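You operate a simulated robot arm through the tools that you are given. There is no shell and no other tool. Be economical: measure what you need, move in short steps, check, and stop when the job is done.

You run a simulated two-armed robot. Do the job below in one go: nothing can be reset, and whatever is moved stays where it is left.

## Task
Turn the setter dial to 3 pegs. Put the square block on the low shelf of the store rack. Take the green brush and put it on the work top of the filter rack. Take the short board on the top of the tilt bench and put it away on the top of the brush rest. Put the low block on the bed of the tilt tray away on the top of the long bench. Put the square box on the top of the long bench. Open the upper drawer. The order is free.

It is judged by the outcome, as a careful person would: the job done as asked, and still so three seconds after it is handed in. It fails if anything else is knocked over, pushed out of place, dropped, spilled or broken.

## Robot
Two 7-joint arms with two-finger parallel grippers on one trunk, on a base that drives. Base frame: it is fixed to the floor where the robot stands at the start and does not move with it; the origin is under the middle of the robot, x ahead of it, y to its left, z up. Units: m, rad, N and s.
The left shoulder is at the start at [0.05, 0.165, 1.03], the right one opposite. Places, roughly: green brush (8x5x5 cm) [0.4, 2.2, 0.8]; low block (8x5x3 cm) [11.9, -2.4, 0.7]; low shelf of the store rack [-1.4, -2.3, 0.6]; setter dial [0.7, 0.1, 0.7]; short board (26x6x2 cm) [11.9, -2, 0.7]; square block (6x5x2 cm) [-1, 0.2, 0.8]; square box (6x6x6 cm) [-1.1, 6.1, 0.7]; top of the brush rest [11.1, 5.7, 0.7]; top of the long bench [0.7, 2.8, 0.8]; upper drawer [-1.4, -0.6, 0.9]; work top of the filter rack [-1.3, -0.4, 0.8]. Payload 3.91 kg a hand.
Tool frame (each hand has its own): the origin (TCP) lies between the finger pads and is the grasp point; the fingertips stand 0.03 m ahead of it; z points along the fingers, y is the line along which they close. Largest opening 0.11 m; finger width 0.02, thickness 0.01; the body of the gripper, 0.048 by 0.112 m, starts 0.055 m behind the TCP.
Orientation is told as [roll, pitch, yaw] about the base's x, y, z axes, in that order, counted from this pose: with the fingers straight down and closing along the base's y, the tool's x points along the base's -x, its y along +y and its z along -z.

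## Interface
- The arms move only by the tool step_arm. It takes "left_targets", "right_targets" or both (then of equal length, played together; a hand with none holds still); each is a list of rows, each a list of 2 entries, a list of its own where there are three numbers: the shift along the base's x, y, z in m, then the turn, a rotation vector about the base's x, y, z in rad. In form: [[[dx, dy, dz], [rx, ry, rz]], ...]. A call has 1 to 12 rows; each row shifts and turns the commanded pose from where the row before left it. "left_hand" and "right_hand" are, for a hand that has rows, the finger opening in m, from 0 to 0.11, set as the call begins (left out, the last holds). Each row takes 0.2 s and may step no farther than 0.05 m and 0.15 rad from the row before; otherwise, or with a gripper value out of range, the whole call is refused. A pose out of reach is approached as far as the arm can. The call stops where the force on the tool passes 40 N (or 10 N more than at its start, if that is more) or the arm is blocked; 0.2 s more then pass. Each finger travels about 0.045 m/s and halts on what it meets, pressing with about 25 N; the grip force reading is that of the motor and also rises with nothing between the fingers. The clock runs only during rows and for 0.2 s after the last one: add rows that do not move to give the fingers time. It gives the time, the measured TCP pose, the force on the tool (base axes), the opening and the grip force at its end, in the units of the frame above (readings bear some noise), with the torque about the TCP (base axes, N m) and any sound that the robot's microphone picked up.
- Cameras (640 x 400 px; columns grow to the right, rows downward): "scene" is now at [0.0318, 0.0905, 1.1996]; the picture's right is [0.99, -0.17, 0.00], its down [-0.11, -0.61, -0.78] and it looks along [0.13, 0.77, -0.62] (base axes); focal length 214 px, centre (320, 200). "left" rides on the left gripper at [0.073, -0.017, -0.103] in its tool frame; the picture's right is [0.23, 0.97, 0.00], its down [-0.76, 0.18, -0.62] and it looks along [-0.61, 0.14, 0.78] (tool axes); focal length 222 px, centre (320, 200). "right" rides on the right gripper at [0.072, 0.017, -0.103] in its tool frame; the picture's right is [-0.23, 0.97, 0.00], its down [-0.76, -0.18, -0.62] and it looks along [-0.61, -0.14, 0.78] (tool axes); focal length 222 px, centre (320, 200). There is no depth. A picture from a camera that has moved, and an enlarged one, comes with that camera's place and axes in the base frame and with its lens. The place of the scene camera against the robot may be out by one fixed shift of up to 0.025 m in any direction.
- get_image(camera): a new picture of that camera. It takes no simulated time.
- raise_lower(by): slides the trunk up (or, below 0, down) by that many m; the arms and the scene camera ride with it, the base frame stays. It gives what a move gives, with no picture.
- steer(legs): drives the robot by 1 to 6 legs, each [ahead, left, turn to the left] in m, m and rad, along the robot's own axes; the way and the turn of a leg run together, so that a leg with both is an arc; at most 1.5 m and 3.142 rad a leg. The arms and the cameras ride along, it lands a little off, and it stops where it bumps. It gives what a move gives.
- pan_tilt(pan, tilt): turns the head with the scene camera to pan (to the left, within 1.396 rad either way) and tilt (down, from -0.506 to 1.204), counted from straight ahead of the robot. It gives what a move gives.
- zoom(camera, box): a new picture of the part [left, top, right, bottom] of that camera's present view, enlarged. It takes no simulated time.
- job_done(): hands the job in; it is judged then, once.

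Work in short steps. Places have to be worked out from the pictures, the camera data and where the tool is seen: move nearer, look again, correct. Check each grasp and each placing, and mend what went wrong. You have 186 turns and 174 pictures in all, those below and enlarged ones among them. Open the grippers and draw the arms clear of the work before you hand the job in, unless the task says otherwise; then end with one line.

The tools are called after ">>>" by a JSON object that holds its "fn" and its "kwargs". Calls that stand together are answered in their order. step_arm: Moves the arms, as the interface text tells. Its arguments: {"type":"object","properties":{"left_targets":{"type":"array"},"left_hand":{"type":"number"},"right_targets":{"type":"array"},"right_hand":{"type":"number"}},"required":[]} The other tools are called the same way: raise_lower (by) slides the trunk up or down; steer (legs) drives the base; pan_tilt (pan, tilt) turns the head that bears the scene camera; get_image (camera) takes a picture; zoom (camera, box) takes an enlarged picture of a part of a camera's view; job_done () hands the job in.

At the start:

```text
clock: 0.0
left_eef_pos: [0.317, 0.3779, 1.0378]
left_orientation: [0.0, -0.001, 0.001]
left_wrist_force: [0.2, 0.2, 1.3]
left_ft_torque: [0.03, -0.01, 0.02]
left_grip_width: 0.1099
left_grip_force: 0.0
right_eef_pos: [0.4161, 0.0147, 0.9996]
right_orientation: [0.001, -0.001, 0.0]
right_wrist_force: [0.2, 0.3, 0.0]
right_ft_torque: [-0.03, -0.02, -0.01]
right_grip_width: 0.11
right_grip_force: 0.0
trunk travel left (down, up): [-0.25, 0.253]
robot x, y, heading: [0.0006, 0.0009, 0.003]
head pan, tilt: [1.4, 0.67]
```

scene: 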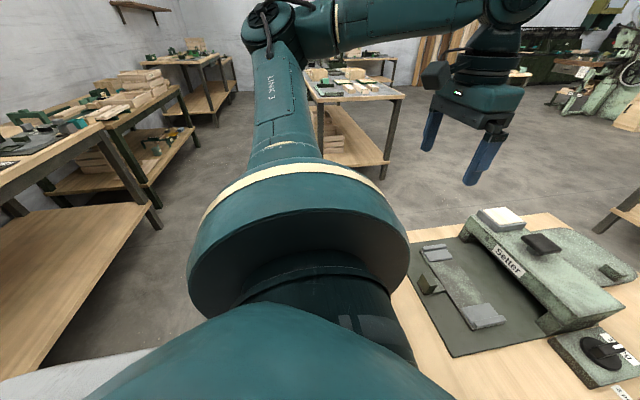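
right: 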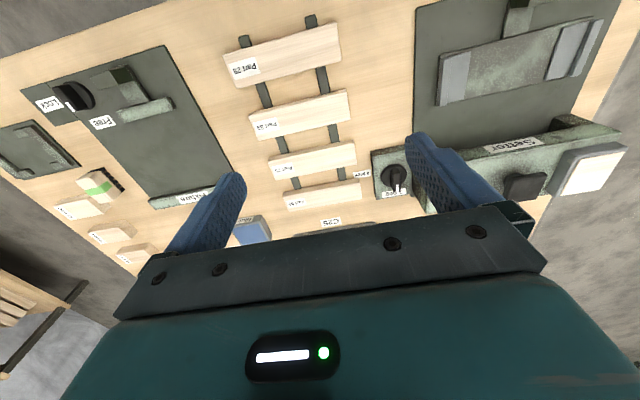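
left: 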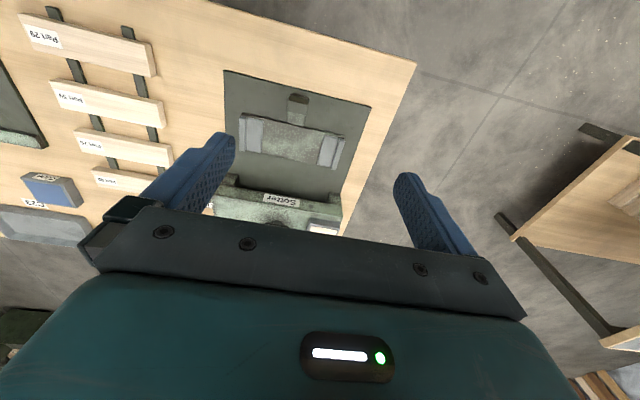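

The head looks left; I turn it ahead and down to see the setter on the bench.

>>> {"fn": "pan_tilt", "kwargs": {"pan": 0.0, "tilt": 0.75}}

>>> {"fn": "get_image", "kwargs": {"camera": "scene"}}

>>> {"fn": "zoom", "kwargs": {"camera": "right", "box": [340, 100, 640, 260]}}

```text
clock: 1.5
left_eef_pos: [0.3168, 0.3782, 1.037]
left_orientation: [0.001, 0.0, 0.002]
left_wrist_force: [0.1, -0.1, 0.0]
left_ft_torque: [0.0, 0.0, 0.01]
left_grip_width: 0.1099
left_grip_force: 0.0
right_eef_pos: [0.417, 0.0146, 0.9985]
right_orientation: [0.0, 0.0, 0.001]
right_wrist_force: [0.4, 0.1, -0.5]
right_ft_torque: [0.02, 0.03, -0.04]
right_grip_width: 0.1103
right_grip_force: 0.0
trunk travel left (down, up): [-0.25, 0.253]
robot x, y, heading: [-0.0002, -0.0, 0.002]
head pan, tilt: [0.0, 0.75]
```

```text
170 pictures are left
camera scene: at [0.1001, 0.0058, 1.1928], right [0.0, -1.0, 0.0], down [-0.68, 0.0, -0.73], along [0.73, 0.0, -0.68], focal length 214 px, centre (320, 200)
```

scene: 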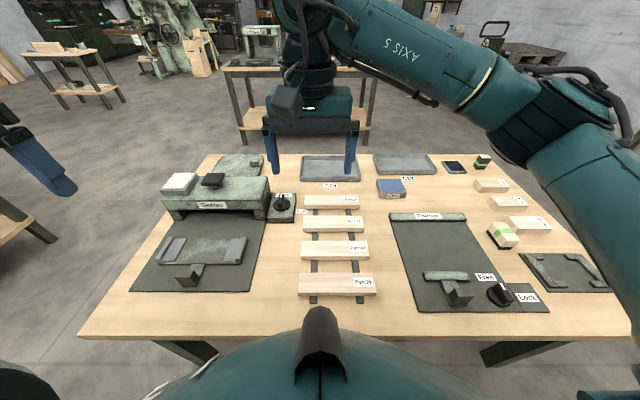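

```text
2.13 times, centred on (490, 180) of right
camera zoom: at [0.344, 0.0319, 1.1028], right [0.23, 0.97, 0.0], down [0.76, -0.18, 0.62], along [0.61, -0.14, -0.78], focal length 474 px, centre (-43, 243)
```

zoom: 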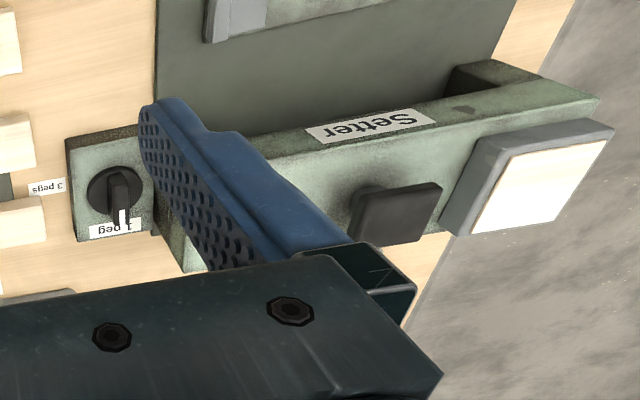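

I zoom the dial in the scene view to read all of its marks.

>>> {"fn": "zoom", "kwargs": {"camera": "scene", "box": [240, 175, 340, 238]}}

>>> {"fn": "zoom", "kwargs": {"camera": "right", "box": [340, 140, 440, 203]}}

```text
6.35 times, centred on (290, 206) of scene
camera zoom: at [0.1001, 0.0058, 1.1928], right [0.0, -1.0, 0.0], down [-0.68, 0.0, -0.73], along [0.73, 0.0, -0.68], focal length 1362 px, centre (510, 159)
```

zoom: 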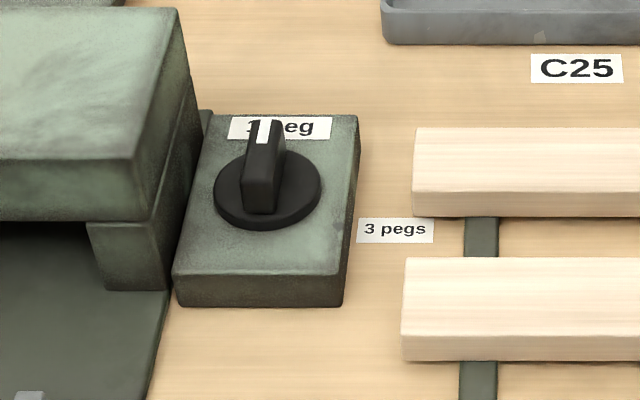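

```text
6.35 times, centred on (390, 172) of right
camera zoom: at [0.344, 0.0319, 1.1028], right [0.23, 0.97, 0.0], down [0.76, -0.18, 0.62], along [0.61, -0.14, -0.78], focal length 1410 px, centre (-124, 381)
```

zoom: 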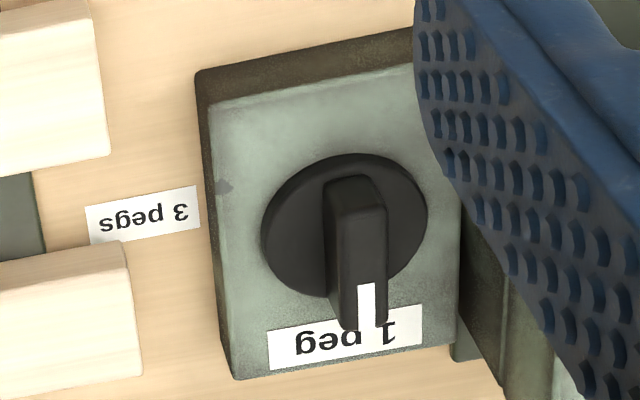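

The pointer stands at "1 peg" (towards +x); "3 pegs" lies about 90° clockwise (towards -y). The right camera puts the knob near (0.61, 0.12); I bring the right hand closer for a second view.

>>> {"fn": "step_arm", "kwargs": {"right_targets": [[[0.035, 0.03, -0.02], [0, 0, 0]], [[0.035, 0.03, -0.02], [0, 0, 0]], [[0.033, 0.025, -0.04], [0, 0, 0]]], "right_hand": 0.05}}

>>> {"fn": "get_image", "kwargs": {"camera": "right"}}

>>> {"fn": "get_image", "kwargs": {"camera": "scene"}}

```text
refused: row 1 steps farther than a row can; nothing moved
```

```text
166 pictures are left
camera right: at [0.344, 0.0319, 1.1028], right [0.23, 0.97, 0.0], down [0.76, -0.18, 0.62], along [0.61, -0.14, -0.78], focal length 222 px, centre (320, 200)
```

right: 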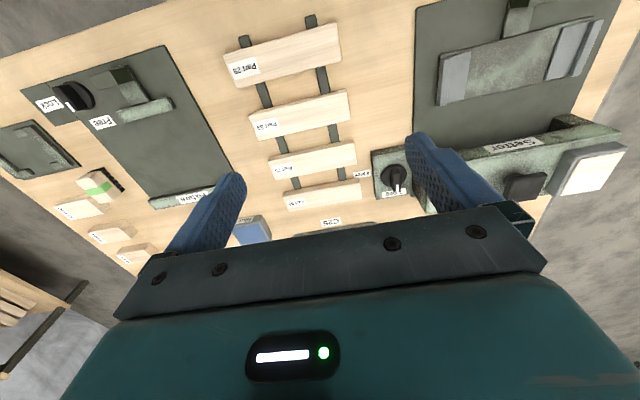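

```text
165 pictures are left
camera scene: at [0.1001, 0.0058, 1.1928], right [0.0, -1.0, 0.0], down [-0.68, 0.0, -0.73], along [0.73, 0.0, -0.68], focal length 214 px, centre (320, 200)
```

scene: 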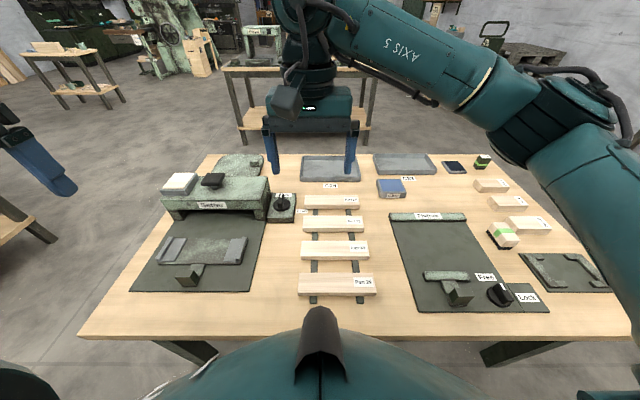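

The first row was just over the limit; smaller rows.

>>> {"fn": "step_arm", "kwargs": {"right_targets": [[[0.026, 0.02, -0.02], [0, 0, 0]], [[0.026, 0.022, -0.02], [0, 0, 0]], [[0.026, 0.022, -0.02], [0, 0, 0]], [[0.026, 0.022, -0.02], [0, 0, 0]]], "right_hand": 0.05}}

>>> {"fn": "get_image", "kwargs": {"camera": "right"}}

```text
clock: 2.5
left_eef_pos: [0.3166, 0.3781, 1.0368]
left_orientation: [0.0, 0.0, 0.002]
left_wrist_force: [1.5, -0.3, -1.1]
left_ft_torque: [-0.01, 0.02, 0.01]
left_grip_width: 0.1102
left_grip_force: 0.0
right_eef_pos: [0.5194, 0.1002, 0.9192]
right_orientation: [0.0, 0.0, -0.001]
right_wrist_force: [-0.6, 0.3, 0.6]
right_ft_torque: [0.02, -0.01, 0.01]
right_grip_width: 0.05
right_grip_force: 0.0
trunk travel left (down, up): [-0.25, 0.253]
robot x, y, heading: [0.0021, -0.0008, 0.003]
head pan, tilt: [0.0, 0.75]
```

```text
164 pictures are left
camera right: at [0.4472, 0.1184, 1.0228], right [0.23, 0.97, 0.0], down [0.76, -0.18, 0.62], along [0.61, -0.14, -0.78], focal length 222 px, centre (320, 200)
```

right: 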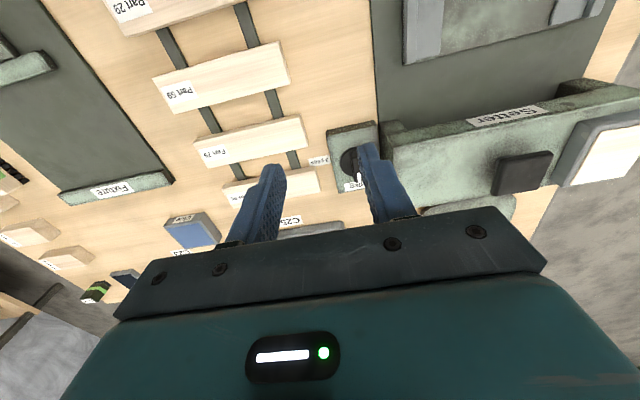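

Intersecting both views puts the knob near (0.628, 0.128, ~0.705). I centre the hand over it in y and look again.

>>> {"fn": "step_arm", "kwargs": {"right_targets": [[[0.03, 0.014, -0.03], [0, 0, 0]], [[0.03, 0.014, -0.03], [0, 0, 0]]]}}

>>> {"fn": "get_image", "kwargs": {"camera": "right"}}

>>> {"fn": "get_image", "kwargs": {"camera": "scene"}}

```text
clock: 3.1
left_eef_pos: [0.3171, 0.3786, 1.0366]
left_orientation: [-0.002, 0.0, -0.001]
left_wrist_force: [0.2, 0.1, -0.2]
left_ft_torque: [-0.01, 0.01, -0.01]
left_grip_width: 0.1099
left_grip_force: 0.0
right_eef_pos: [0.5509, 0.1111, 0.8806]
right_orientation: [0.001, -0.001, 0.001]
right_wrist_force: [-0.4, 0.1, 0.2]
right_ft_torque: [0.0, -0.02, 0.02]
right_grip_width: 0.0501
right_grip_force: 0.1
right hand out of reach, approached as far as the arm can: row 2
trunk travel left (down, up): [-0.25, 0.253]
robot x, y, heading: [-0.0011, -0.0001, 0.001]
head pan, tilt: [0.0, 0.75]
```

```text
163 pictures are left
camera right: at [0.4788, 0.1286, 0.985], right [0.23, 0.97, 0.0], down [0.76, -0.18, 0.62], along [0.61, -0.14, -0.78], focal length 222 px, centre (320, 200)
```

right: 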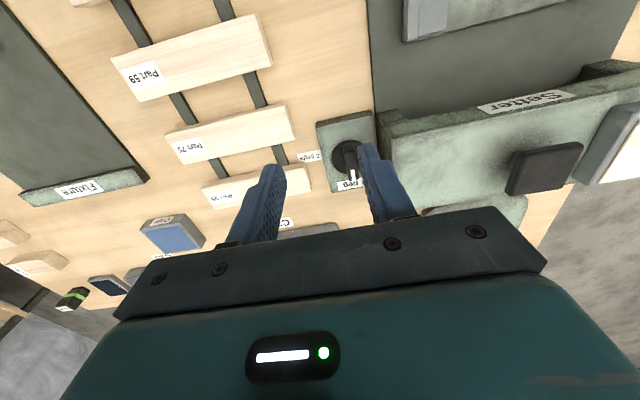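

```text
162 pictures are left
camera scene: at [0.1, 0.0057, 1.1928], right [0.0, -1.0, 0.0], down [-0.68, 0.0, -0.73], along [0.73, 0.0, -0.68], focal length 214 px, centre (320, 200)
```

scene: 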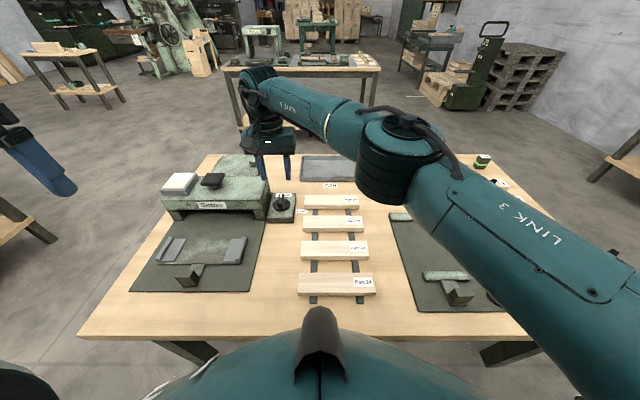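

The dial is beyond the right arm's reach but well inside the left's. I withdraw the right arm and bring the left over the dial.

>>> {"fn": "step_arm", "kwargs": {"right_targets": [[[-0.01, -0.02, 0.04], [0, 0, 0]], [[-0.02, -0.03, 0.03], [0, 0, 0]], [[-0.03, -0.04, 0.0], [0, 0, 0]], [[-0.03, -0.04, 0], [0, 0, 0]], [[-0.03, -0.04, 0], [0, 0, 0]], [[-0.03, -0.04, 0], [0, 0, 0]], [[-0.03, -0.04, 0], [0, 0, 0]], [[-0.03, -0.04, 0], [0, 0, 0]]]}}

>>> {"fn": "step_arm", "kwargs": {"left_targets": [[[0.035, -0.032, 0.0], [0, 0, 0]], [[0.035, -0.032, 0.0], [0, 0, 0]], [[0.035, -0.032, 0.0], [0, 0, 0]], [[0.03, -0.032, -0.02], [0, 0, 0]], [[0.03, -0.032, -0.02], [0, 0, 0]], [[0.03, -0.032, -0.02], [0, 0, 0]], [[0.02, -0.03, -0.03], [0, 0, 0]], [[0.0, -0.028, -0.04], [0, 0, 0]]], "left_hand": 0.05}}

>>> {"fn": "get_image", "kwargs": {"camera": "left"}}

```text
clock: 4.9
left_eef_pos: [0.3159, 0.3769, 1.0376]
left_orientation: [0.0, 0.001, 0.002]
left_wrist_force: [0.0, -0.2, -0.3]
left_ft_torque: [0.01, 0.02, 0.01]
left_grip_width: 0.1099
left_grip_force: 0.1
right_eef_pos: [0.3382, -0.1794, 0.9514]
right_orientation: [-0.001, 0.001, 0.0]
right_wrist_force: [0.4, -0.1, -0.4]
right_ft_torque: [-0.02, -0.02, -0.01]
right_grip_width: 0.0503
right_grip_force: 0.1
trunk travel left (down, up): [-0.25, 0.253]
robot x, y, heading: [-0.0017, -0.0009, -0.003]
head pan, tilt: [0.0, 0.75]
```

```text
clock: 6.7
left_eef_pos: [0.4999, 0.1607, 0.9092]
left_orientation: [-0.002, -0.005, 0.002]
left_wrist_force: [0.5, 0.1, 0.0]
left_ft_torque: [0.04, 0.02, 0.01]
left_grip_width: 0.0498
left_grip_force: 0.1
left hand out of reach, approached as far as the arm can: row 7, 8
right_eef_pos: [0.3379, -0.1797, 0.9504]
right_orientation: [-0.001, 0.0, 0.001]
right_wrist_force: [-0.6, -0.3, -0.2]
right_ft_torque: [-0.03, -0.02, -0.06]
right_grip_width: 0.0499
right_grip_force: 0.1
trunk travel left (down, up): [-0.25, 0.253]
robot x, y, heading: [0.0019, -0.0022, -0.002]
head pan, tilt: [0.0, 0.75]
```

```text
161 pictures are left
camera left: at [0.4262, 0.1422, 1.0117], right [-0.23, 0.97, 0.0], down [0.76, 0.18, 0.63], along [0.61, 0.14, -0.78], focal length 222 px, centre (320, 200)
```

left: 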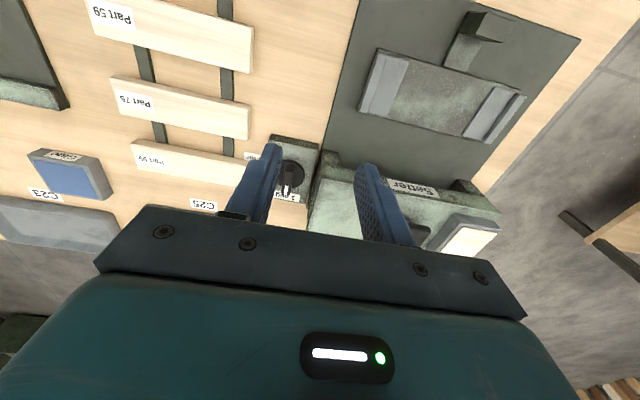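

The left arm stalls slightly short. I turn the base a little right and creep forward so the dial sits in the left arm's best zone.

>>> {"fn": "steer", "kwargs": {"legs": [[0.06, 0.0, 0], [0, 0, -0.15]]}}

>>> {"fn": "get_image", "kwargs": {"camera": "left"}}

```text
clock: 8.3
left_eef_pos: [0.5783, 0.0848, 0.9096]
left_orientation: [-0.001, -0.002, -0.149]
left_wrist_force: [0.1, -0.4, -0.3]
left_ft_torque: [0.02, 0.01, -0.04]
left_grip_width: 0.0499
left_grip_force: 0.1
right_eef_pos: [0.3684, -0.2284, 0.9505]
right_orientation: [0.0, 0.001, -0.151]
right_wrist_force: [-0.5, 0.7, 0.3]
right_ft_torque: [-0.02, 0.02, -0.03]
right_grip_width: 0.0503
right_grip_force: 0.0
trunk travel left (down, up): [-0.25, 0.253]
robot x, y, heading: [0.0632, 0.0031, -0.146]
head pan, tilt: [0.0, 0.75]
```

```text
160 pictures are left
camera left: at [0.5037, 0.0771, 1.012], right [-0.08, 1.0, 0.0], down [0.78, 0.06, 0.62], along [0.62, 0.05, -0.78], focal length 222 px, centre (320, 200)
```

left: 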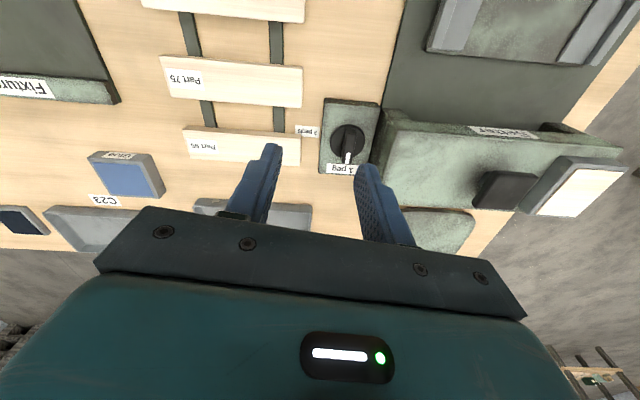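

The knob is at (0.632, 0.127), "1 peg" straight +x, "3 pegs" straight -y: a 90° clockwise turn. I square the hand and go over the knob.

>>> {"fn": "step_arm", "kwargs": {"left_targets": [[[0.025, 0.02, -0.02], [0, 0, 0.15]], [[0.027, 0.022, -0.03], [0, 0, 0]], [[0, 0, -0.04], [0, 0, 0]], [[0, 0, -0.04], [0, 0, 0]]]}}

>>> {"fn": "get_image", "kwargs": {"camera": "left"}}

>>> {"fn": "get_image", "kwargs": {"camera": "scene"}}

```text
clock: 9.3
left_eef_pos: [0.6058, 0.1516, 0.7948]
left_orientation: [-0.004, -0.003, 0.001]
left_wrist_force: [-0.3, -0.1, -0.8]
left_ft_torque: [0.02, 0.0, -0.02]
left_grip_width: 0.0498
left_grip_force: 0.0
left hand out of reach, approached as far as the arm can: row 2, 3, 4
right_eef_pos: [0.3692, -0.228, 0.9501]
right_orientation: [0.0, 0.0, -0.15]
right_wrist_force: [0.1, -0.4, -0.1]
right_ft_torque: [0.01, -0.01, 0.0]
right_grip_width: 0.05
right_grip_force: 0.0
trunk travel left (down, up): [-0.25, 0.253]
robot x, y, heading: [0.0634, -0.0007, -0.146]
head pan, tilt: [0.0, 0.75]
```

```text
159 pictures are left
camera left: at [0.5329, 0.1329, 0.897], right [-0.23, 0.97, 0.0], down [0.76, 0.18, 0.63], along [0.61, 0.14, -0.78], focal length 222 px, centre (320, 200)
```

left: 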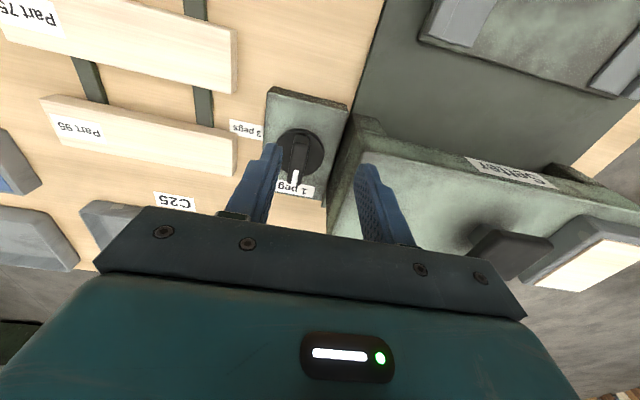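

```text
158 pictures are left
camera scene: at [0.1599, -0.0109, 1.1928], right [-0.15, -0.99, 0.0], down [-0.67, 0.1, -0.73], along [0.72, -0.11, -0.68], focal length 214 px, centre (320, 200)
```

scene: 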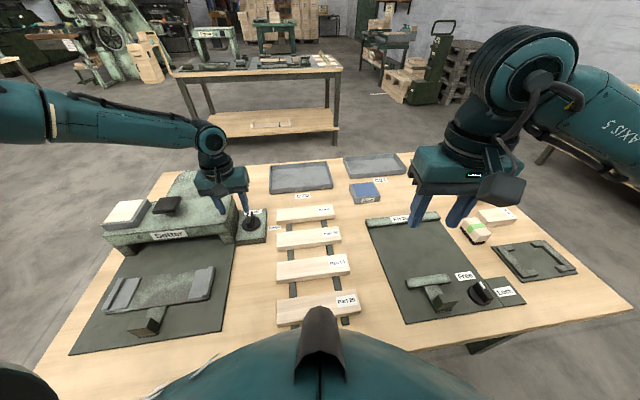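

The reach falls off toward the middle. I lift the hand and turn the base further right, so the dial lies more to the left arm's own side.

>>> {"fn": "step_arm", "kwargs": {"left_targets": [[[0, 0, 0.045], [0, 0, 0]], [[-0.02, 0, 0.045], [0, 0, 0]]]}}

>>> {"fn": "steer", "kwargs": {"legs": [[0.0, 0.0, -0.22]]}}

>>> {"fn": "step_arm", "kwargs": {"left_targets": [[[0.0, 0.03, 0.0], [0, 0, 0.11]], [[0.0, 0.03, 0.0], [0, 0, 0.11]]]}}

>>> {"fn": "get_image", "kwargs": {"camera": "left"}}

```text
clock: 9.9
left_eef_pos: [0.5846, 0.1508, 0.8848]
left_orientation: [-0.002, 0.0, 0.003]
left_wrist_force: [-0.5, 1.0, -0.4]
left_ft_torque: [0.01, -0.05, 0.01]
left_grip_width: 0.0499
left_grip_force: 0.0
right_eef_pos: [0.3683, -0.2283, 0.9508]
right_orientation: [-0.001, -0.001, -0.15]
right_wrist_force: [0.0, -0.7, 0.7]
right_ft_torque: [-0.01, 0.0, -0.02]
right_grip_width: 0.05
right_grip_force: 0.1
trunk travel left (down, up): [-0.25, 0.253]
robot x, y, heading: [0.0625, 0.0022, -0.147]
head pan, tilt: [0.0, 0.75]
```

```text
clock: 11.0
left_eef_pos: [0.5922, 0.0741, 0.8869]
left_orientation: [0.001, -0.006, -0.148]
left_wrist_force: [0.2, -0.2, 0.0]
left_ft_torque: [-0.02, 0.02, -0.02]
left_grip_width: 0.0501
left_grip_force: 0.2
right_eef_pos: [0.3202, -0.2665, 0.9515]
right_orientation: [0.002, -0.003, -0.295]
right_wrist_force: [0.0, -0.2, -0.4]
right_ft_torque: [-0.01, -0.03, -0.01]
right_grip_width: 0.0501
right_grip_force: 0.1
trunk travel left (down, up): [-0.25, 0.253]
robot x, y, heading: [0.0529, 0.0016, -0.303]
head pan, tilt: [0.0, 0.75]
stopped in leg 1: the robot was blocked; the commanded pose is now the measured one
```

```text
clock: 11.6
left_eef_pos: [0.5906, 0.1356, 0.8865]
left_orientation: [-0.004, -0.008, 0.074]
left_wrist_force: [-0.5, -1.2, -0.2]
left_ft_torque: [0.0, 0.02, -0.02]
left_grip_width: 0.0501
left_grip_force: 0.1
right_eef_pos: [0.3199, -0.2674, 0.9515]
right_orientation: [0.002, -0.006, -0.298]
right_wrist_force: [-0.5, 0.6, 0.0]
right_ft_torque: [0.03, -0.01, 0.01]
right_grip_width: 0.0501
right_grip_force: 0.1
trunk travel left (down, up): [-0.25, 0.253]
robot x, y, heading: [0.0541, 0.0028, -0.298]
head pan, tilt: [0.0, 0.75]
```

```text
157 pictures are left
camera left: at [0.5185, 0.1115, 0.9896], right [-0.3, 0.95, 0.0], down [0.74, 0.24, 0.63], along [0.6, 0.18, -0.78], focal length 222 px, centre (320, 200)
```

left: 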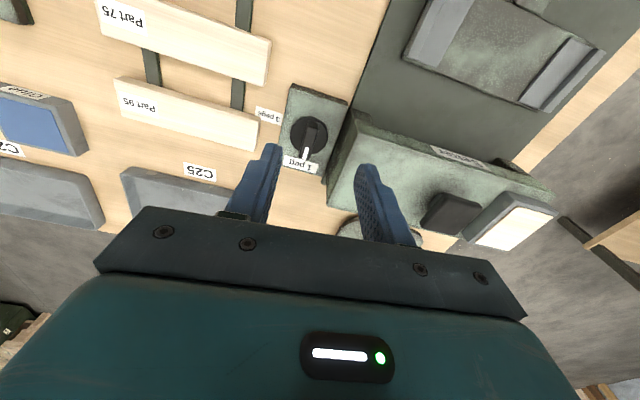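

The base touched the table but the dial still measures (0.634, 0.129), so nothing moved. I try the left hand over the knob again.

>>> {"fn": "step_arm", "kwargs": {"left_targets": [[[0.02, -0.004, -0.02], [0, 0, -0.074]], [[0.022, -0.003, -0.03], [0, 0, 0]], [[0, 0, -0.035], [0, 0, 0]]]}}

>>> {"fn": "get_image", "kwargs": {"camera": "left"}}

```text
clock: 12.4
left_eef_pos: [0.6335, 0.1277, 0.8015]
left_orientation: [-0.004, -0.008, -0.002]
left_wrist_force: [0.2, -0.4, 0.0]
left_ft_torque: [0.0, -0.01, 0.0]
left_grip_width: 0.0501
left_grip_force: 0.1
right_eef_pos: [0.3195, -0.2661, 0.9525]
right_orientation: [0.0, -0.005, -0.297]
right_wrist_force: [0.3, 0.6, -0.7]
right_ft_torque: [-0.04, -0.01, 0.0]
right_grip_width: 0.05
right_grip_force: 0.0
trunk travel left (down, up): [-0.25, 0.253]
robot x, y, heading: [0.0549, 0.0059, -0.3]
head pan, tilt: [0.0, 0.75]
```

```text
156 pictures are left
camera left: at [0.5594, 0.1105, 0.9052], right [-0.23, 0.97, 0.0], down [0.76, 0.18, 0.63], along [0.61, 0.14, -0.78], focal length 222 px, centre (320, 200)
```

left: 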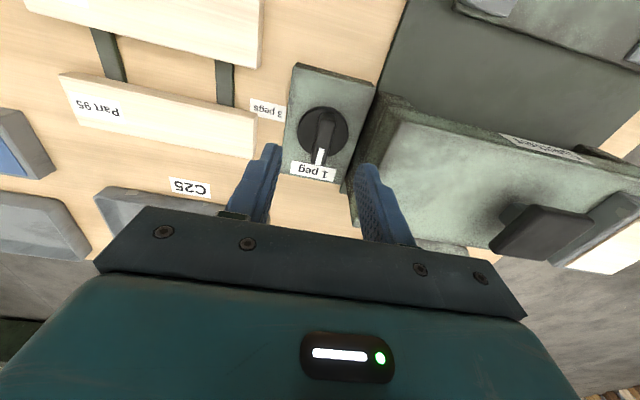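

Well placed. The setter's side is close (y≈0.17), so I narrow the fingers to 0.036 and descend toward TCP z≈0.745.

>>> {"fn": "step_arm", "kwargs": {"left_targets": [[[0.001, 0.002, 0], [0, 0, 0]], [[0, 0, -0.02], [0, 0, 0]], [[0, 0, -0.02], [0, 0, 0]], [[0, 0, -0.015], [0, 0, 0]]], "left_hand": 0.036}}

>>> {"fn": "zoom", "kwargs": {"camera": "left", "box": [220, 60, 420, 220]}}

```text
clock: 13.4
left_eef_pos: [0.6328, 0.1314, 0.7509]
left_orientation: [-0.003, -0.009, 0.0]
left_wrist_force: [0.1, -0.9, -0.5]
left_ft_torque: [0.02, -0.02, -0.03]
left_grip_width: 0.0356
left_grip_force: 0.1
left hand out of reach, approached as far as the arm can: row 4
right_eef_pos: [0.3201, -0.2673, 0.9517]
right_orientation: [0.0, -0.005, -0.299]
right_wrist_force: [-0.4, -0.5, 0.3]
right_ft_torque: [0.01, 0.03, 0.03]
right_grip_width: 0.0497
right_grip_force: 0.0
trunk travel left (down, up): [-0.25, 0.253]
robot x, y, heading: [0.051, 0.0006, -0.299]
head pan, tilt: [0.0, 0.75]
```

```text
2.50 times, centred on (320, 140) of left
camera zoom: at [0.5585, 0.1138, 0.8517], right [-0.23, 0.97, -0.01], down [0.76, 0.18, 0.63], along [0.61, 0.14, -0.78], focal length 555 px, centre (320, 350)
```

zoom: 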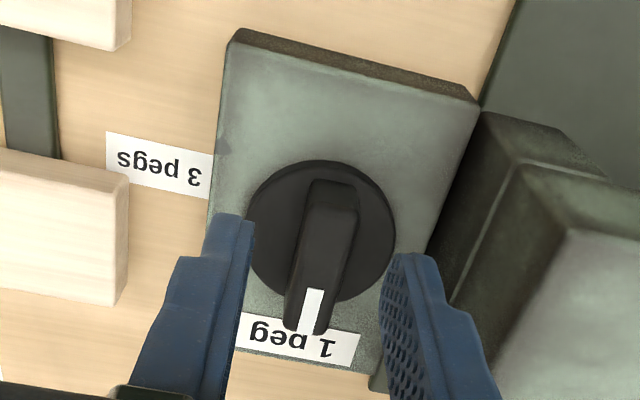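

The hand sits right over the knob but the arm can't go lower. I raise the hand 6 cm and lower the trunk 6 cm to give reach, keeping height.

>>> {"fn": "step_arm", "kwargs": {"left_targets": [[[0, 0, 0.03], [0, 0, 0]], [[0, 0, 0.03], [0, 0, 0]]]}}

>>> {"fn": "raise_lower", "kwargs": {"by": -0.06}}

>>> {"fn": "step_arm", "kwargs": {"left_targets": [[[0, 0, -0.006], [0, 0, 0]], [[0, 0, -0.006], [0, 0, 0]]]}}

>>> {"fn": "zoom", "kwargs": {"camera": "left", "box": [220, 60, 420, 220]}}

```text
clock: 14.0
left_eef_pos: [0.63, 0.1316, 0.8115]
left_orientation: [-0.002, -0.007, -0.001]
left_wrist_force: [0.8, 0.4, 0.7]
left_ft_torque: [0.0, -0.01, 0.02]
left_grip_width: 0.0359
left_grip_force: 0.1
right_eef_pos: [0.3198, -0.2665, 0.9528]
right_orientation: [0.0, -0.008, -0.298]
right_wrist_force: [0.2, -0.7, -0.1]
right_ft_torque: [0.04, 0.0, 0.02]
right_grip_width: 0.0503
right_grip_force: 0.1
trunk travel left (down, up): [-0.25, 0.253]
robot x, y, heading: [0.0528, 0.0068, -0.297]
head pan, tilt: [0.0, 0.75]
```

```text
clock: 15.0
left_eef_pos: [0.631, 0.1296, 0.7515]
left_orientation: [0.001, -0.01, -0.002]
left_wrist_force: [0.5, -0.4, 0.1]
left_ft_torque: [0.0, -0.02, -0.01]
left_grip_width: 0.036
left_grip_force: 0.1
right_eef_pos: [0.319, -0.269, 0.8926]
right_orientation: [0.003, -0.007, -0.298]
right_wrist_force: [0.2, 0.1, -0.2]
right_ft_torque: [-0.02, -0.04, 0.01]
right_grip_width: 0.0501
right_grip_force: 0.1
trunk travel left (down, up): [-0.19, 0.313]
robot x, y, heading: [0.049, 0.0026, -0.298]
head pan, tilt: [0.0, 0.75]
```

```text
clock: 15.6
left_eef_pos: [0.6317, 0.1306, 0.7407]
left_orientation: [0.0, -0.007, -0.003]
left_wrist_force: [0.0, 0.6, 0.2]
left_ft_torque: [-0.02, 0.0, 0.01]
left_grip_width: 0.0357
left_grip_force: 0.0
right_eef_pos: [0.3202, -0.2678, 0.8913]
right_orientation: [0.005, -0.005, -0.298]
right_wrist_force: [-0.6, -0.4, 0.6]
right_ft_torque: [0.0, 0.02, -0.03]
right_grip_width: 0.0502
right_grip_force: 0.0
trunk travel left (down, up): [-0.19, 0.313]
robot x, y, heading: [0.0565, 0.0025, -0.297]
head pan, tilt: [0.0, 0.75]
```

```text
2.50 times, centred on (320, 140) of left
camera zoom: at [0.5578, 0.1125, 0.8421], right [-0.23, 0.97, 0.0], down [0.76, 0.18, 0.63], along [0.61, 0.14, -0.78], focal length 555 px, centre (320, 350)
```

zoom: 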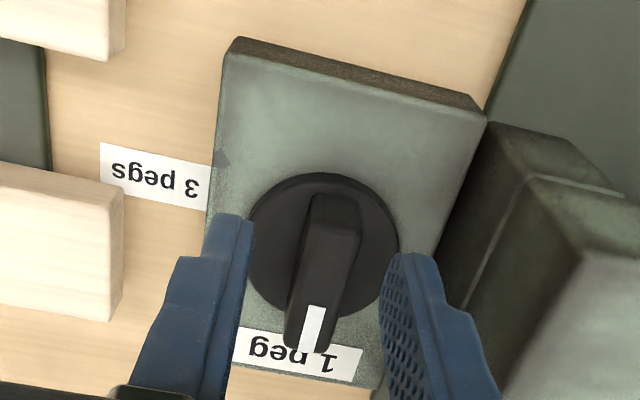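

Clear so far. I descend another 1.2 cm, watching the force.

>>> {"fn": "step_arm", "kwargs": {"left_targets": [[[0, 0, -0.004], [0, 0, 0]], [[0, 0, -0.004], [0, 0, 0]], [[0, 0, -0.004], [0, 0, 0]]]}}

>>> {"fn": "zoom", "kwargs": {"camera": "left", "box": [220, 60, 420, 220]}}

```text
clock: 16.4
left_eef_pos: [0.6325, 0.1313, 0.7283]
left_orientation: [-0.002, -0.009, -0.002]
left_wrist_force: [0.1, -0.2, 0.1]
left_ft_torque: [0.02, 0.0, 0.0]
left_grip_width: 0.0361
left_grip_force: 0.0
right_eef_pos: [0.32, -0.2686, 0.8927]
right_orientation: [0.003, -0.006, -0.298]
right_wrist_force: [0.6, 0.0, -0.7]
right_ft_torque: [-0.02, -0.01, -0.02]
right_grip_width: 0.0502
right_grip_force: 0.0
trunk travel left (down, up): [-0.19, 0.313]
robot x, y, heading: [0.0545, 0.0036, -0.3]
head pan, tilt: [0.0, 0.75]
```

```text
2.50 times, centred on (320, 140) of left
camera zoom: at [0.5586, 0.1127, 0.8305], right [-0.23, 0.97, 0.0], down [0.76, 0.18, 0.63], along [0.61, 0.14, -0.78], focal length 555 px, centre (320, 350)
```

zoom: 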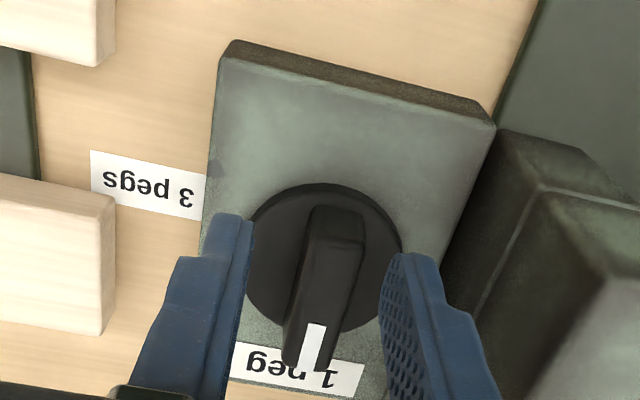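

The tips now straddle the bar; I close on it.

>>> {"fn": "step_arm", "kwargs": {"left_targets": [[[0, 0, 0], [0, 0, 0]], [[0, 0, 0], [0, 0, 0]], [[0, 0, 0], [0, 0, 0]], [[0, 0, 0], [0, 0, 0]]], "left_hand": 0.0}}

>>> {"fn": "zoom", "kwargs": {"camera": "left", "box": [220, 60, 420, 220]}}

```text
clock: 17.4
left_eef_pos: [0.6322, 0.1313, 0.7281]
left_orientation: [0.0, -0.008, -0.002]
left_wrist_force: [-0.1, 0.3, -0.4]
left_ft_torque: [-0.01, 0.01, 0.0]
left_grip_width: 0.0
left_grip_force: 25.0
right_eef_pos: [0.3215, -0.2681, 0.892]
right_orientation: [0.004, -0.006, -0.297]
right_wrist_force: [0.1, 0.5, -0.2]
right_ft_torque: [0.02, -0.03, 0.01]
right_grip_width: 0.0501
right_grip_force: 0.0
trunk travel left (down, up): [-0.19, 0.313]
robot x, y, heading: [0.0546, 0.0027, -0.296]
head pan, tilt: [0.0, 0.75]
```

```text
2.50 times, centred on (320, 140) of left
camera zoom: at [0.5585, 0.113, 0.8307], right [-0.23, 0.97, 0.0], down [0.76, 0.18, 0.63], along [0.61, 0.14, -0.78], focal length 555 px, centre (320, 350)
```

zoom: 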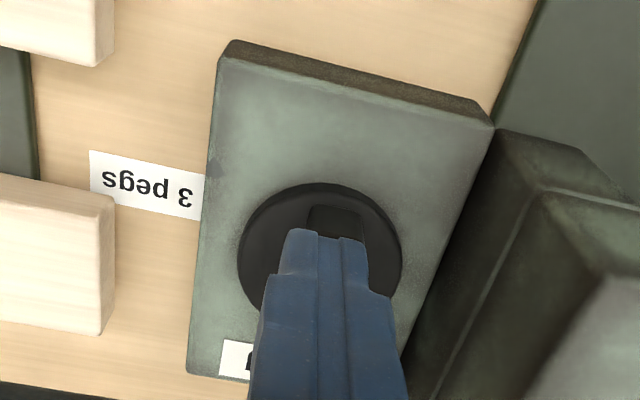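

The fingers met nothing: the bar is still below them, so the knob is lower (~0.685) and at x≈0.640. I reopen, correct x, and descend further in small steps.

>>> {"fn": "step_arm", "kwargs": {"left_targets": [[[0.004, 0, 0], [0, 0, 0]], [[0.003, 0, 0], [0, 0, 0]], [[0, 0, 0], [0, 0, 0]], [[0, 0, -0.004], [0, 0, 0]], [[0, 0, -0.004], [0, 0, 0]], [[0, 0, -0.004], [0, 0, 0]]], "left_hand": 0.036}}

>>> {"fn": "zoom", "kwargs": {"camera": "left", "box": [220, 60, 420, 220]}}

```text
clock: 18.8
left_eef_pos: [0.6403, 0.1305, 0.7167]
left_orientation: [-0.002, -0.008, -0.003]
left_wrist_force: [0.1, -0.6, 0.0]
left_ft_torque: [-0.01, 0.02, -0.02]
left_grip_width: 0.0361
left_grip_force: 0.0
right_eef_pos: [0.3199, -0.2676, 0.8931]
right_orientation: [0.003, -0.006, -0.299]
right_wrist_force: [0.2, 0.2, 0.1]
right_ft_torque: [0.01, 0.0, 0.01]
right_grip_width: 0.05
right_grip_force: 0.0
trunk travel left (down, up): [-0.19, 0.313]
robot x, y, heading: [0.0532, -0.0001, -0.301]
head pan, tilt: [0.0, 0.75]
```

```text
2.50 times, centred on (320, 140) of left
camera zoom: at [0.5659, 0.1129, 0.8184], right [-0.23, 0.97, 0.0], down [0.76, 0.18, 0.63], along [0.61, 0.14, -0.78], focal length 555 px, centre (320, 350)
```

zoom: 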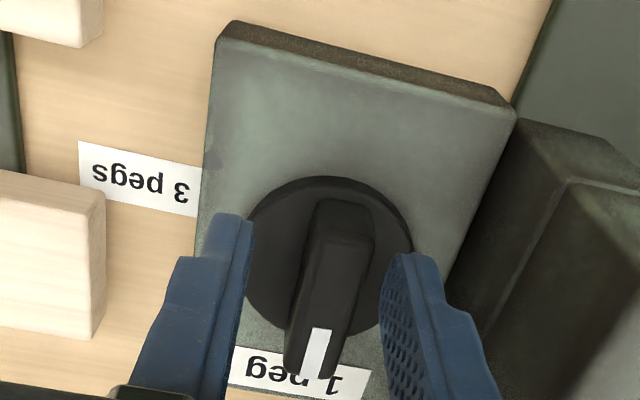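

Still no contact. I keep going down in 3 mm rows until the tips near the disk.

>>> {"fn": "step_arm", "kwargs": {"left_targets": [[[0, 0, -0.003], [0, 0, 0]], [[0, 0, -0.003], [0, 0, 0]], [[0, 0, -0.003], [0, 0, 0]], [[0, 0, -0.003], [0, 0, 0]]]}}

>>> {"fn": "zoom", "kwargs": {"camera": "left", "box": [220, 60, 420, 220]}}

```text
clock: 19.8
left_eef_pos: [0.6397, 0.1311, 0.705]
left_orientation: [-0.002, -0.01, -0.003]
left_wrist_force: [0.1, 0.2, -0.4]
left_ft_torque: [0.0, 0.01, -0.03]
left_grip_width: 0.0359
left_grip_force: 0.0
right_eef_pos: [0.3194, -0.2671, 0.8927]
right_orientation: [0.005, -0.009, -0.297]
right_wrist_force: [-0.4, -0.3, 0.0]
right_ft_torque: [0.03, 0.01, 0.05]
right_grip_width: 0.0499
right_grip_force: 0.0
trunk travel left (down, up): [-0.19, 0.313]
robot x, y, heading: [0.0526, 0.0022, -0.299]
head pan, tilt: [0.0, 0.75]
```

```text
2.50 times, centred on (320, 140) of left
camera zoom: at [0.5657, 0.114, 0.8066], right [-0.23, 0.97, 0.0], down [0.76, 0.18, 0.63], along [0.61, 0.14, -0.78], focal length 555 px, centre (320, 350)
```

zoom: 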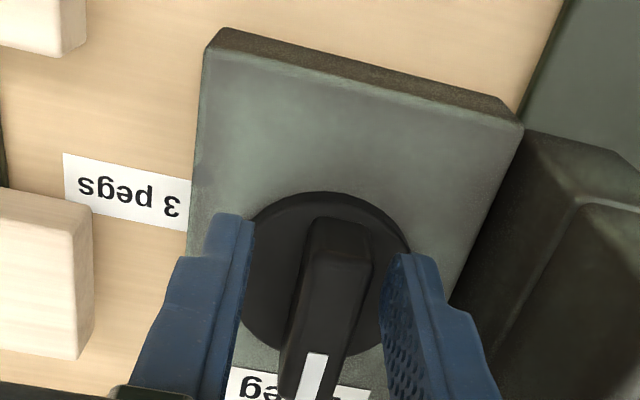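

I test-close gently to see if the bar is reached now.

>>> {"fn": "step_arm", "kwargs": {"left_targets": [[[0, 0, 0], [0, 0, 0]], [[0, 0, 0], [0, 0, 0]], [[0, 0, 0], [0, 0, 0]], [[0, 0, 0], [0, 0, 0]]], "left_hand": 0.0}}

```text
clock: 20.8
left_eef_pos: [0.6388, 0.1358, 0.7049]
left_orientation: [0.008, -0.008, 0.004]
left_wrist_force: [1.9, 34.8, 11.2]
left_ft_torque: [0.64, 0.29, 0.37]
left_grip_width: 0.0179
left_grip_force: 44.7
right_eef_pos: [0.3212, -0.267, 0.8926]
right_orientation: [0.002, -0.007, -0.299]
right_wrist_force: [0.1, -0.1, 0.3]
right_ft_torque: [0.01, -0.05, -0.01]
right_grip_width: 0.0502
right_grip_force: 0.0
trunk travel left (down, up): [-0.19, 0.313]
robot x, y, heading: [0.0561, 0.0034, -0.305]
head pan, tilt: [0.0, 0.75]
```

The bar is gripped (18 mm) but it lies ~6 mm further left; I shift the hand to relax the side force.

>>> {"fn": "step_arm", "kwargs": {"left_targets": [[[0, 0.005, 0], [0, 0, 0]], [[0, 0, 0], [0, 0, 0]]]}}

>>> {"fn": "zoom", "kwargs": {"camera": "left", "box": [220, 60, 420, 220]}}

```text
clock: 21.4
left_eef_pos: [0.6396, 0.1371, 0.7046]
left_orientation: [0.0, -0.009, -0.001]
left_wrist_force: [7.8, 17.0, 0.1]
left_ft_torque: [0.61, 0.43, 0.35]
left_grip_width: 0.0177
left_grip_force: 45.3
right_eef_pos: [0.3205, -0.2673, 0.8918]
right_orientation: [0.003, -0.007, -0.298]
right_wrist_force: [0.1, 0.4, 1.0]
right_ft_torque: [0.01, 0.0, 0.0]
right_grip_width: 0.0502
right_grip_force: 0.0
trunk travel left (down, up): [-0.19, 0.313]
robot x, y, heading: [0.0554, 0.0039, -0.301]
head pan, tilt: [0.0, 0.75]
```

```text
2.50 times, centred on (320, 140) of left
camera zoom: at [0.5659, 0.1192, 0.806], right [-0.23, 0.97, 0.0], down [0.76, 0.18, 0.63], along [0.61, 0.14, -0.78], focal length 555 px, centre (320, 350)
```

zoom: 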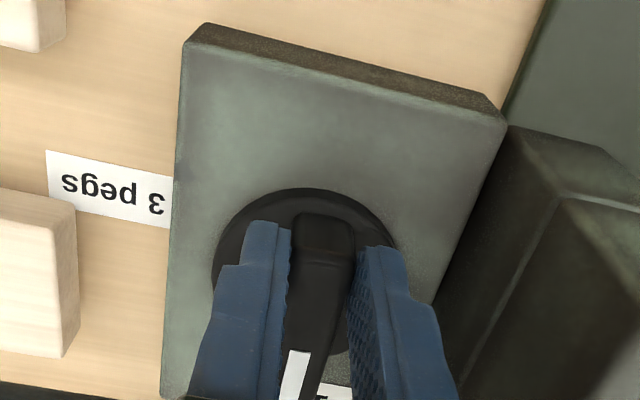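

Gripped on the bar slightly on the near side of the axis (knob axis about x 0.648). I turn clockwise in stages around the axis, watching the forces.

>>> {"fn": "step_arm", "kwargs": {"left_targets": [[[0, 0.001, 0], [0, 0, -0.15]], [[0.0, 0.001, 0], [0, 0, -0.15]], [[0.001, 0.001, 0], [0, 0, -0.15]], [[0.001, 0.001, 0], [0, 0, -0.15]]]}}

>>> {"fn": "zoom", "kwargs": {"camera": "left", "box": [220, 60, 420, 220]}}

```text
clock: 22.3
left_eef_pos: [0.6415, 0.1445, 0.7049]
left_orientation: [0.009, -0.003, -0.428]
left_wrist_force: [-8.1, 5.0, 14.4]
left_ft_torque: [-0.24, 0.22, 0.0]
left_grip_width: 0.0173
left_grip_force: 44.1
right_eef_pos: [0.3214, -0.2669, 0.8925]
right_orientation: [0.003, -0.003, -0.297]
right_wrist_force: [1.0, -0.1, 0.1]
right_ft_torque: [0.01, 0.0, 0.0]
right_grip_width: 0.0502
right_grip_force: 0.1
trunk travel left (down, up): [-0.19, 0.313]
robot x, y, heading: [0.0488, 0.0029, -0.303]
head pan, tilt: [0.0, 0.75]
stopped in row 4 (left hand): the force on the tool passed its limit (the readings are from after the stop); the commanded pose is now the measured one
```

```text
2.50 times, centred on (320, 140) of left
camera zoom: at [0.5676, 0.158, 0.8061], right [0.2, 0.98, 0.01], down [0.76, -0.16, 0.63], along [0.62, -0.12, -0.78], focal length 555 px, centre (320, 350)
```

zoom: 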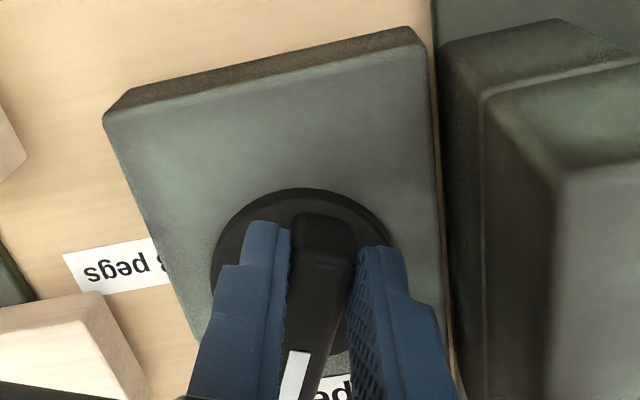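

The knob follows (turned ~25°). I continue with smaller shifts around axis ≈(0.649, 0.139).

>>> {"fn": "step_arm", "kwargs": {"left_targets": [[[0.0005, 0.0, 0], [0, 0, -0.12]], [[0.0008, 0.0005, 0], [0, 0, -0.12]], [[0.001, 0.0005, 0], [0, 0, -0.12]], [[0.001, 0.0005, 0], [0, 0, -0.12]]]}}

```text
clock: 23.2
left_eef_pos: [0.6478, 0.1527, 0.704]
left_orientation: [0.017, 0.002, -0.86]
left_wrist_force: [-7.9, 3.4, 13.3]
left_ft_torque: [-0.62, 0.41, -0.08]
left_grip_width: 0.0181
left_grip_force: 45.0
right_eef_pos: [0.3221, -0.267, 0.8922]
right_orientation: [0.002, -0.004, -0.296]
right_wrist_force: [1.0, -0.8, 0.4]
right_ft_torque: [-0.01, 0.0, -0.02]
right_grip_width: 0.0502
right_grip_force: 0.0
trunk travel left (down, up): [-0.19, 0.313]
robot x, y, heading: [0.0498, 0.0027, -0.301]
head pan, tilt: [0.0, 0.75]
stopped in row 4 (left hand): the force on the tool passed its limit (the readings are from after the stop); the commanded pose is now the measured one
```

The motion fits a larger radius: axis ≈(0.661, 0.137), hand 2.1 cm off it. I finish the turn along that circle.

>>> {"fn": "step_arm", "kwargs": {"left_targets": [[[0.002, 0.0015, 0.001], [0, 0, -0.12]], [[0.0022, 0.0013, 0], [0, 0, -0.12]], [[0.0023, 0.001, 0], [0, 0, -0.12]], [[0.0024, 0.0007, 0], [0, 0, -0.12]], [[0.0024, 0.0004, 0], [0, 0, -0.12]], [[0.0024, 0.0002, 0], [0, 0, -0.11]]]}}

>>> {"fn": "zoom", "kwargs": {"camera": "left", "box": [220, 60, 420, 220]}}

```text
clock: 24.6
left_eef_pos: [0.6591, 0.1567, 0.7054]
left_orientation: [0.016, 0.006, -1.575]
left_wrist_force: [-12.4, -3.2, 10.2]
left_ft_torque: [-0.14, 0.8, 0.1]
left_grip_width: 0.0175
left_grip_force: 44.8
right_eef_pos: [0.3215, -0.2664, 0.8923]
right_orientation: [0.003, -0.003, -0.297]
right_wrist_force: [-0.5, 0.8, -0.7]
right_ft_torque: [-0.01, 0.02, -0.02]
right_grip_width: 0.0499
right_grip_force: 0.1
trunk travel left (down, up): [-0.19, 0.313]
robot x, y, heading: [0.0522, 0.0063, -0.295]
head pan, tilt: [0.0, 0.75]
```

```text
2.50 times, centred on (320, 140) of left
camera zoom: at [0.641, 0.2279, 0.8063], right [0.97, 0.22, 0.02], down [0.16, -0.77, 0.62], along [0.15, -0.6, -0.78], focal length 555 px, centre (320, 350)
```

zoom: 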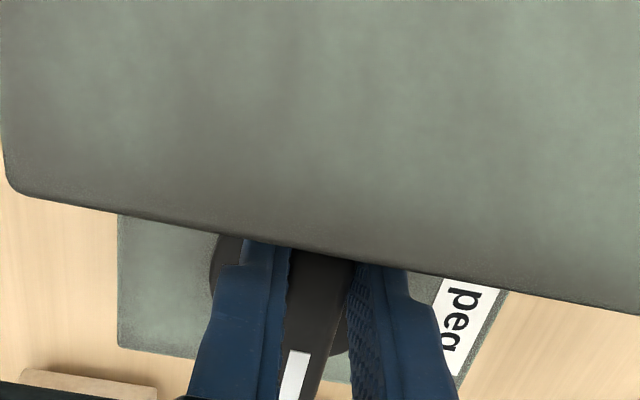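

The hand is at -1.575 rad. I release, rise straight up and look.

>>> {"fn": "step_arm", "kwargs": {"left_targets": [[[0, 0, 0], [0, 0, 0]], [[0, 0, 0], [0, 0, 0]], [[0, 0, 0.03], [0, 0, 0]], [[0, 0, 0.05], [0, 0, 0]], [[0, 0, 0.05], [0, 0, 0.15]], [[0.0, 0.0, 0], [0, 0, 0.15]], [[0.0, 0.0, 0], [0, 0, 0.15]], [[0.0, 0, 0], [0, 0, 0.15]], [[-0.04, 0, 0], [0, 0, 0.15]], [[-0.04, 0, 0], [0, 0, 0.15]], [[-0.04, 0, 0], [0, 0, 0.15]]], "left_hand": 0.04}}

>>> {"fn": "get_image", "kwargs": {"camera": "left"}}

>>> {"fn": "get_image", "kwargs": {"camera": "scene"}}

```text
clock: 27.1
left_eef_pos: [0.539, 0.1553, 0.8326]
left_orientation: [0.019, 0.003, -0.522]
left_wrist_force: [0.0, 0.8, -0.6]
left_ft_torque: [0.0, -0.01, 0.0]
left_grip_width: 0.0402
left_grip_force: 0.1
right_eef_pos: [0.322, -0.2663, 0.8907]
right_orientation: [0.004, -0.006, -0.297]
right_wrist_force: [-0.2, -0.8, -0.4]
right_ft_torque: [-0.01, 0.0, -0.04]
right_grip_width: 0.05
right_grip_force: 0.0
trunk travel left (down, up): [-0.19, 0.313]
robot x, y, heading: [0.0522, -0.0009, -0.298]
head pan, tilt: [0.0, 0.75]
```

```text
146 pictures are left
camera left: at [0.4675, 0.1734, 0.9353], right [0.29, 0.96, 0.02], down [0.74, -0.24, 0.63], along [0.6, -0.17, -0.78], focal length 222 px, centre (320, 200)
```

left: 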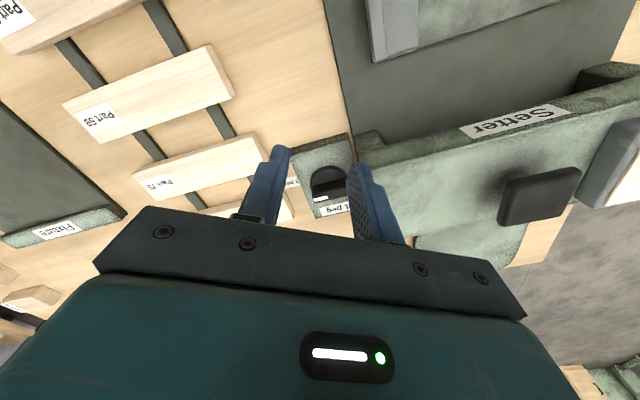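

```text
145 pictures are left
camera scene: at [0.1448, -0.0238, 1.1332], right [-0.29, -0.96, 0.0], down [-0.65, 0.2, -0.73], along [0.7, -0.21, -0.68], focal length 214 px, centre (320, 200)
```

scene: 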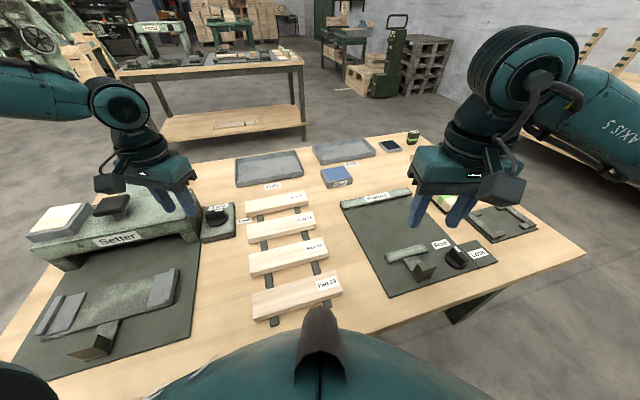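

The pointer now faces "3 pegs". I zoom to verify the angle.

>>> {"fn": "zoom", "kwargs": {"camera": "scene", "box": [170, 185, 270, 250]}}

>>> {"fn": "zoom", "kwargs": {"camera": "left", "box": [270, 140, 370, 220]}}

```text
6.15 times, centred on (220, 218) of scene
camera zoom: at [0.1448, -0.0238, 1.1332], right [-0.29, -0.96, 0.0], down [-0.65, 0.2, -0.73], along [0.7, -0.21, -0.68], focal length 1320 px, centre (935, 92)
```

zoom: 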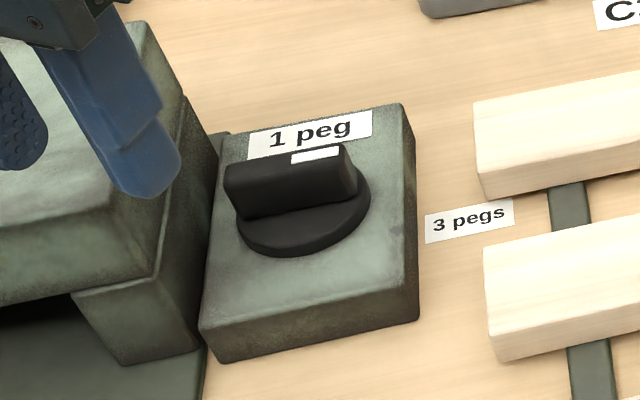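

```text
5.00 times, centred on (320, 180) of left
camera zoom: at [0.4675, 0.1734, 0.9353], right [0.29, 0.96, 0.02], down [0.74, -0.24, 0.63], along [0.6, -0.17, -0.78], focal length 1111 px, centre (320, 300)
```

zoom: 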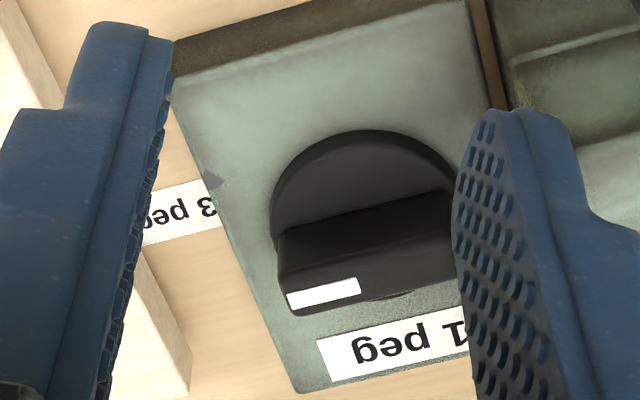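

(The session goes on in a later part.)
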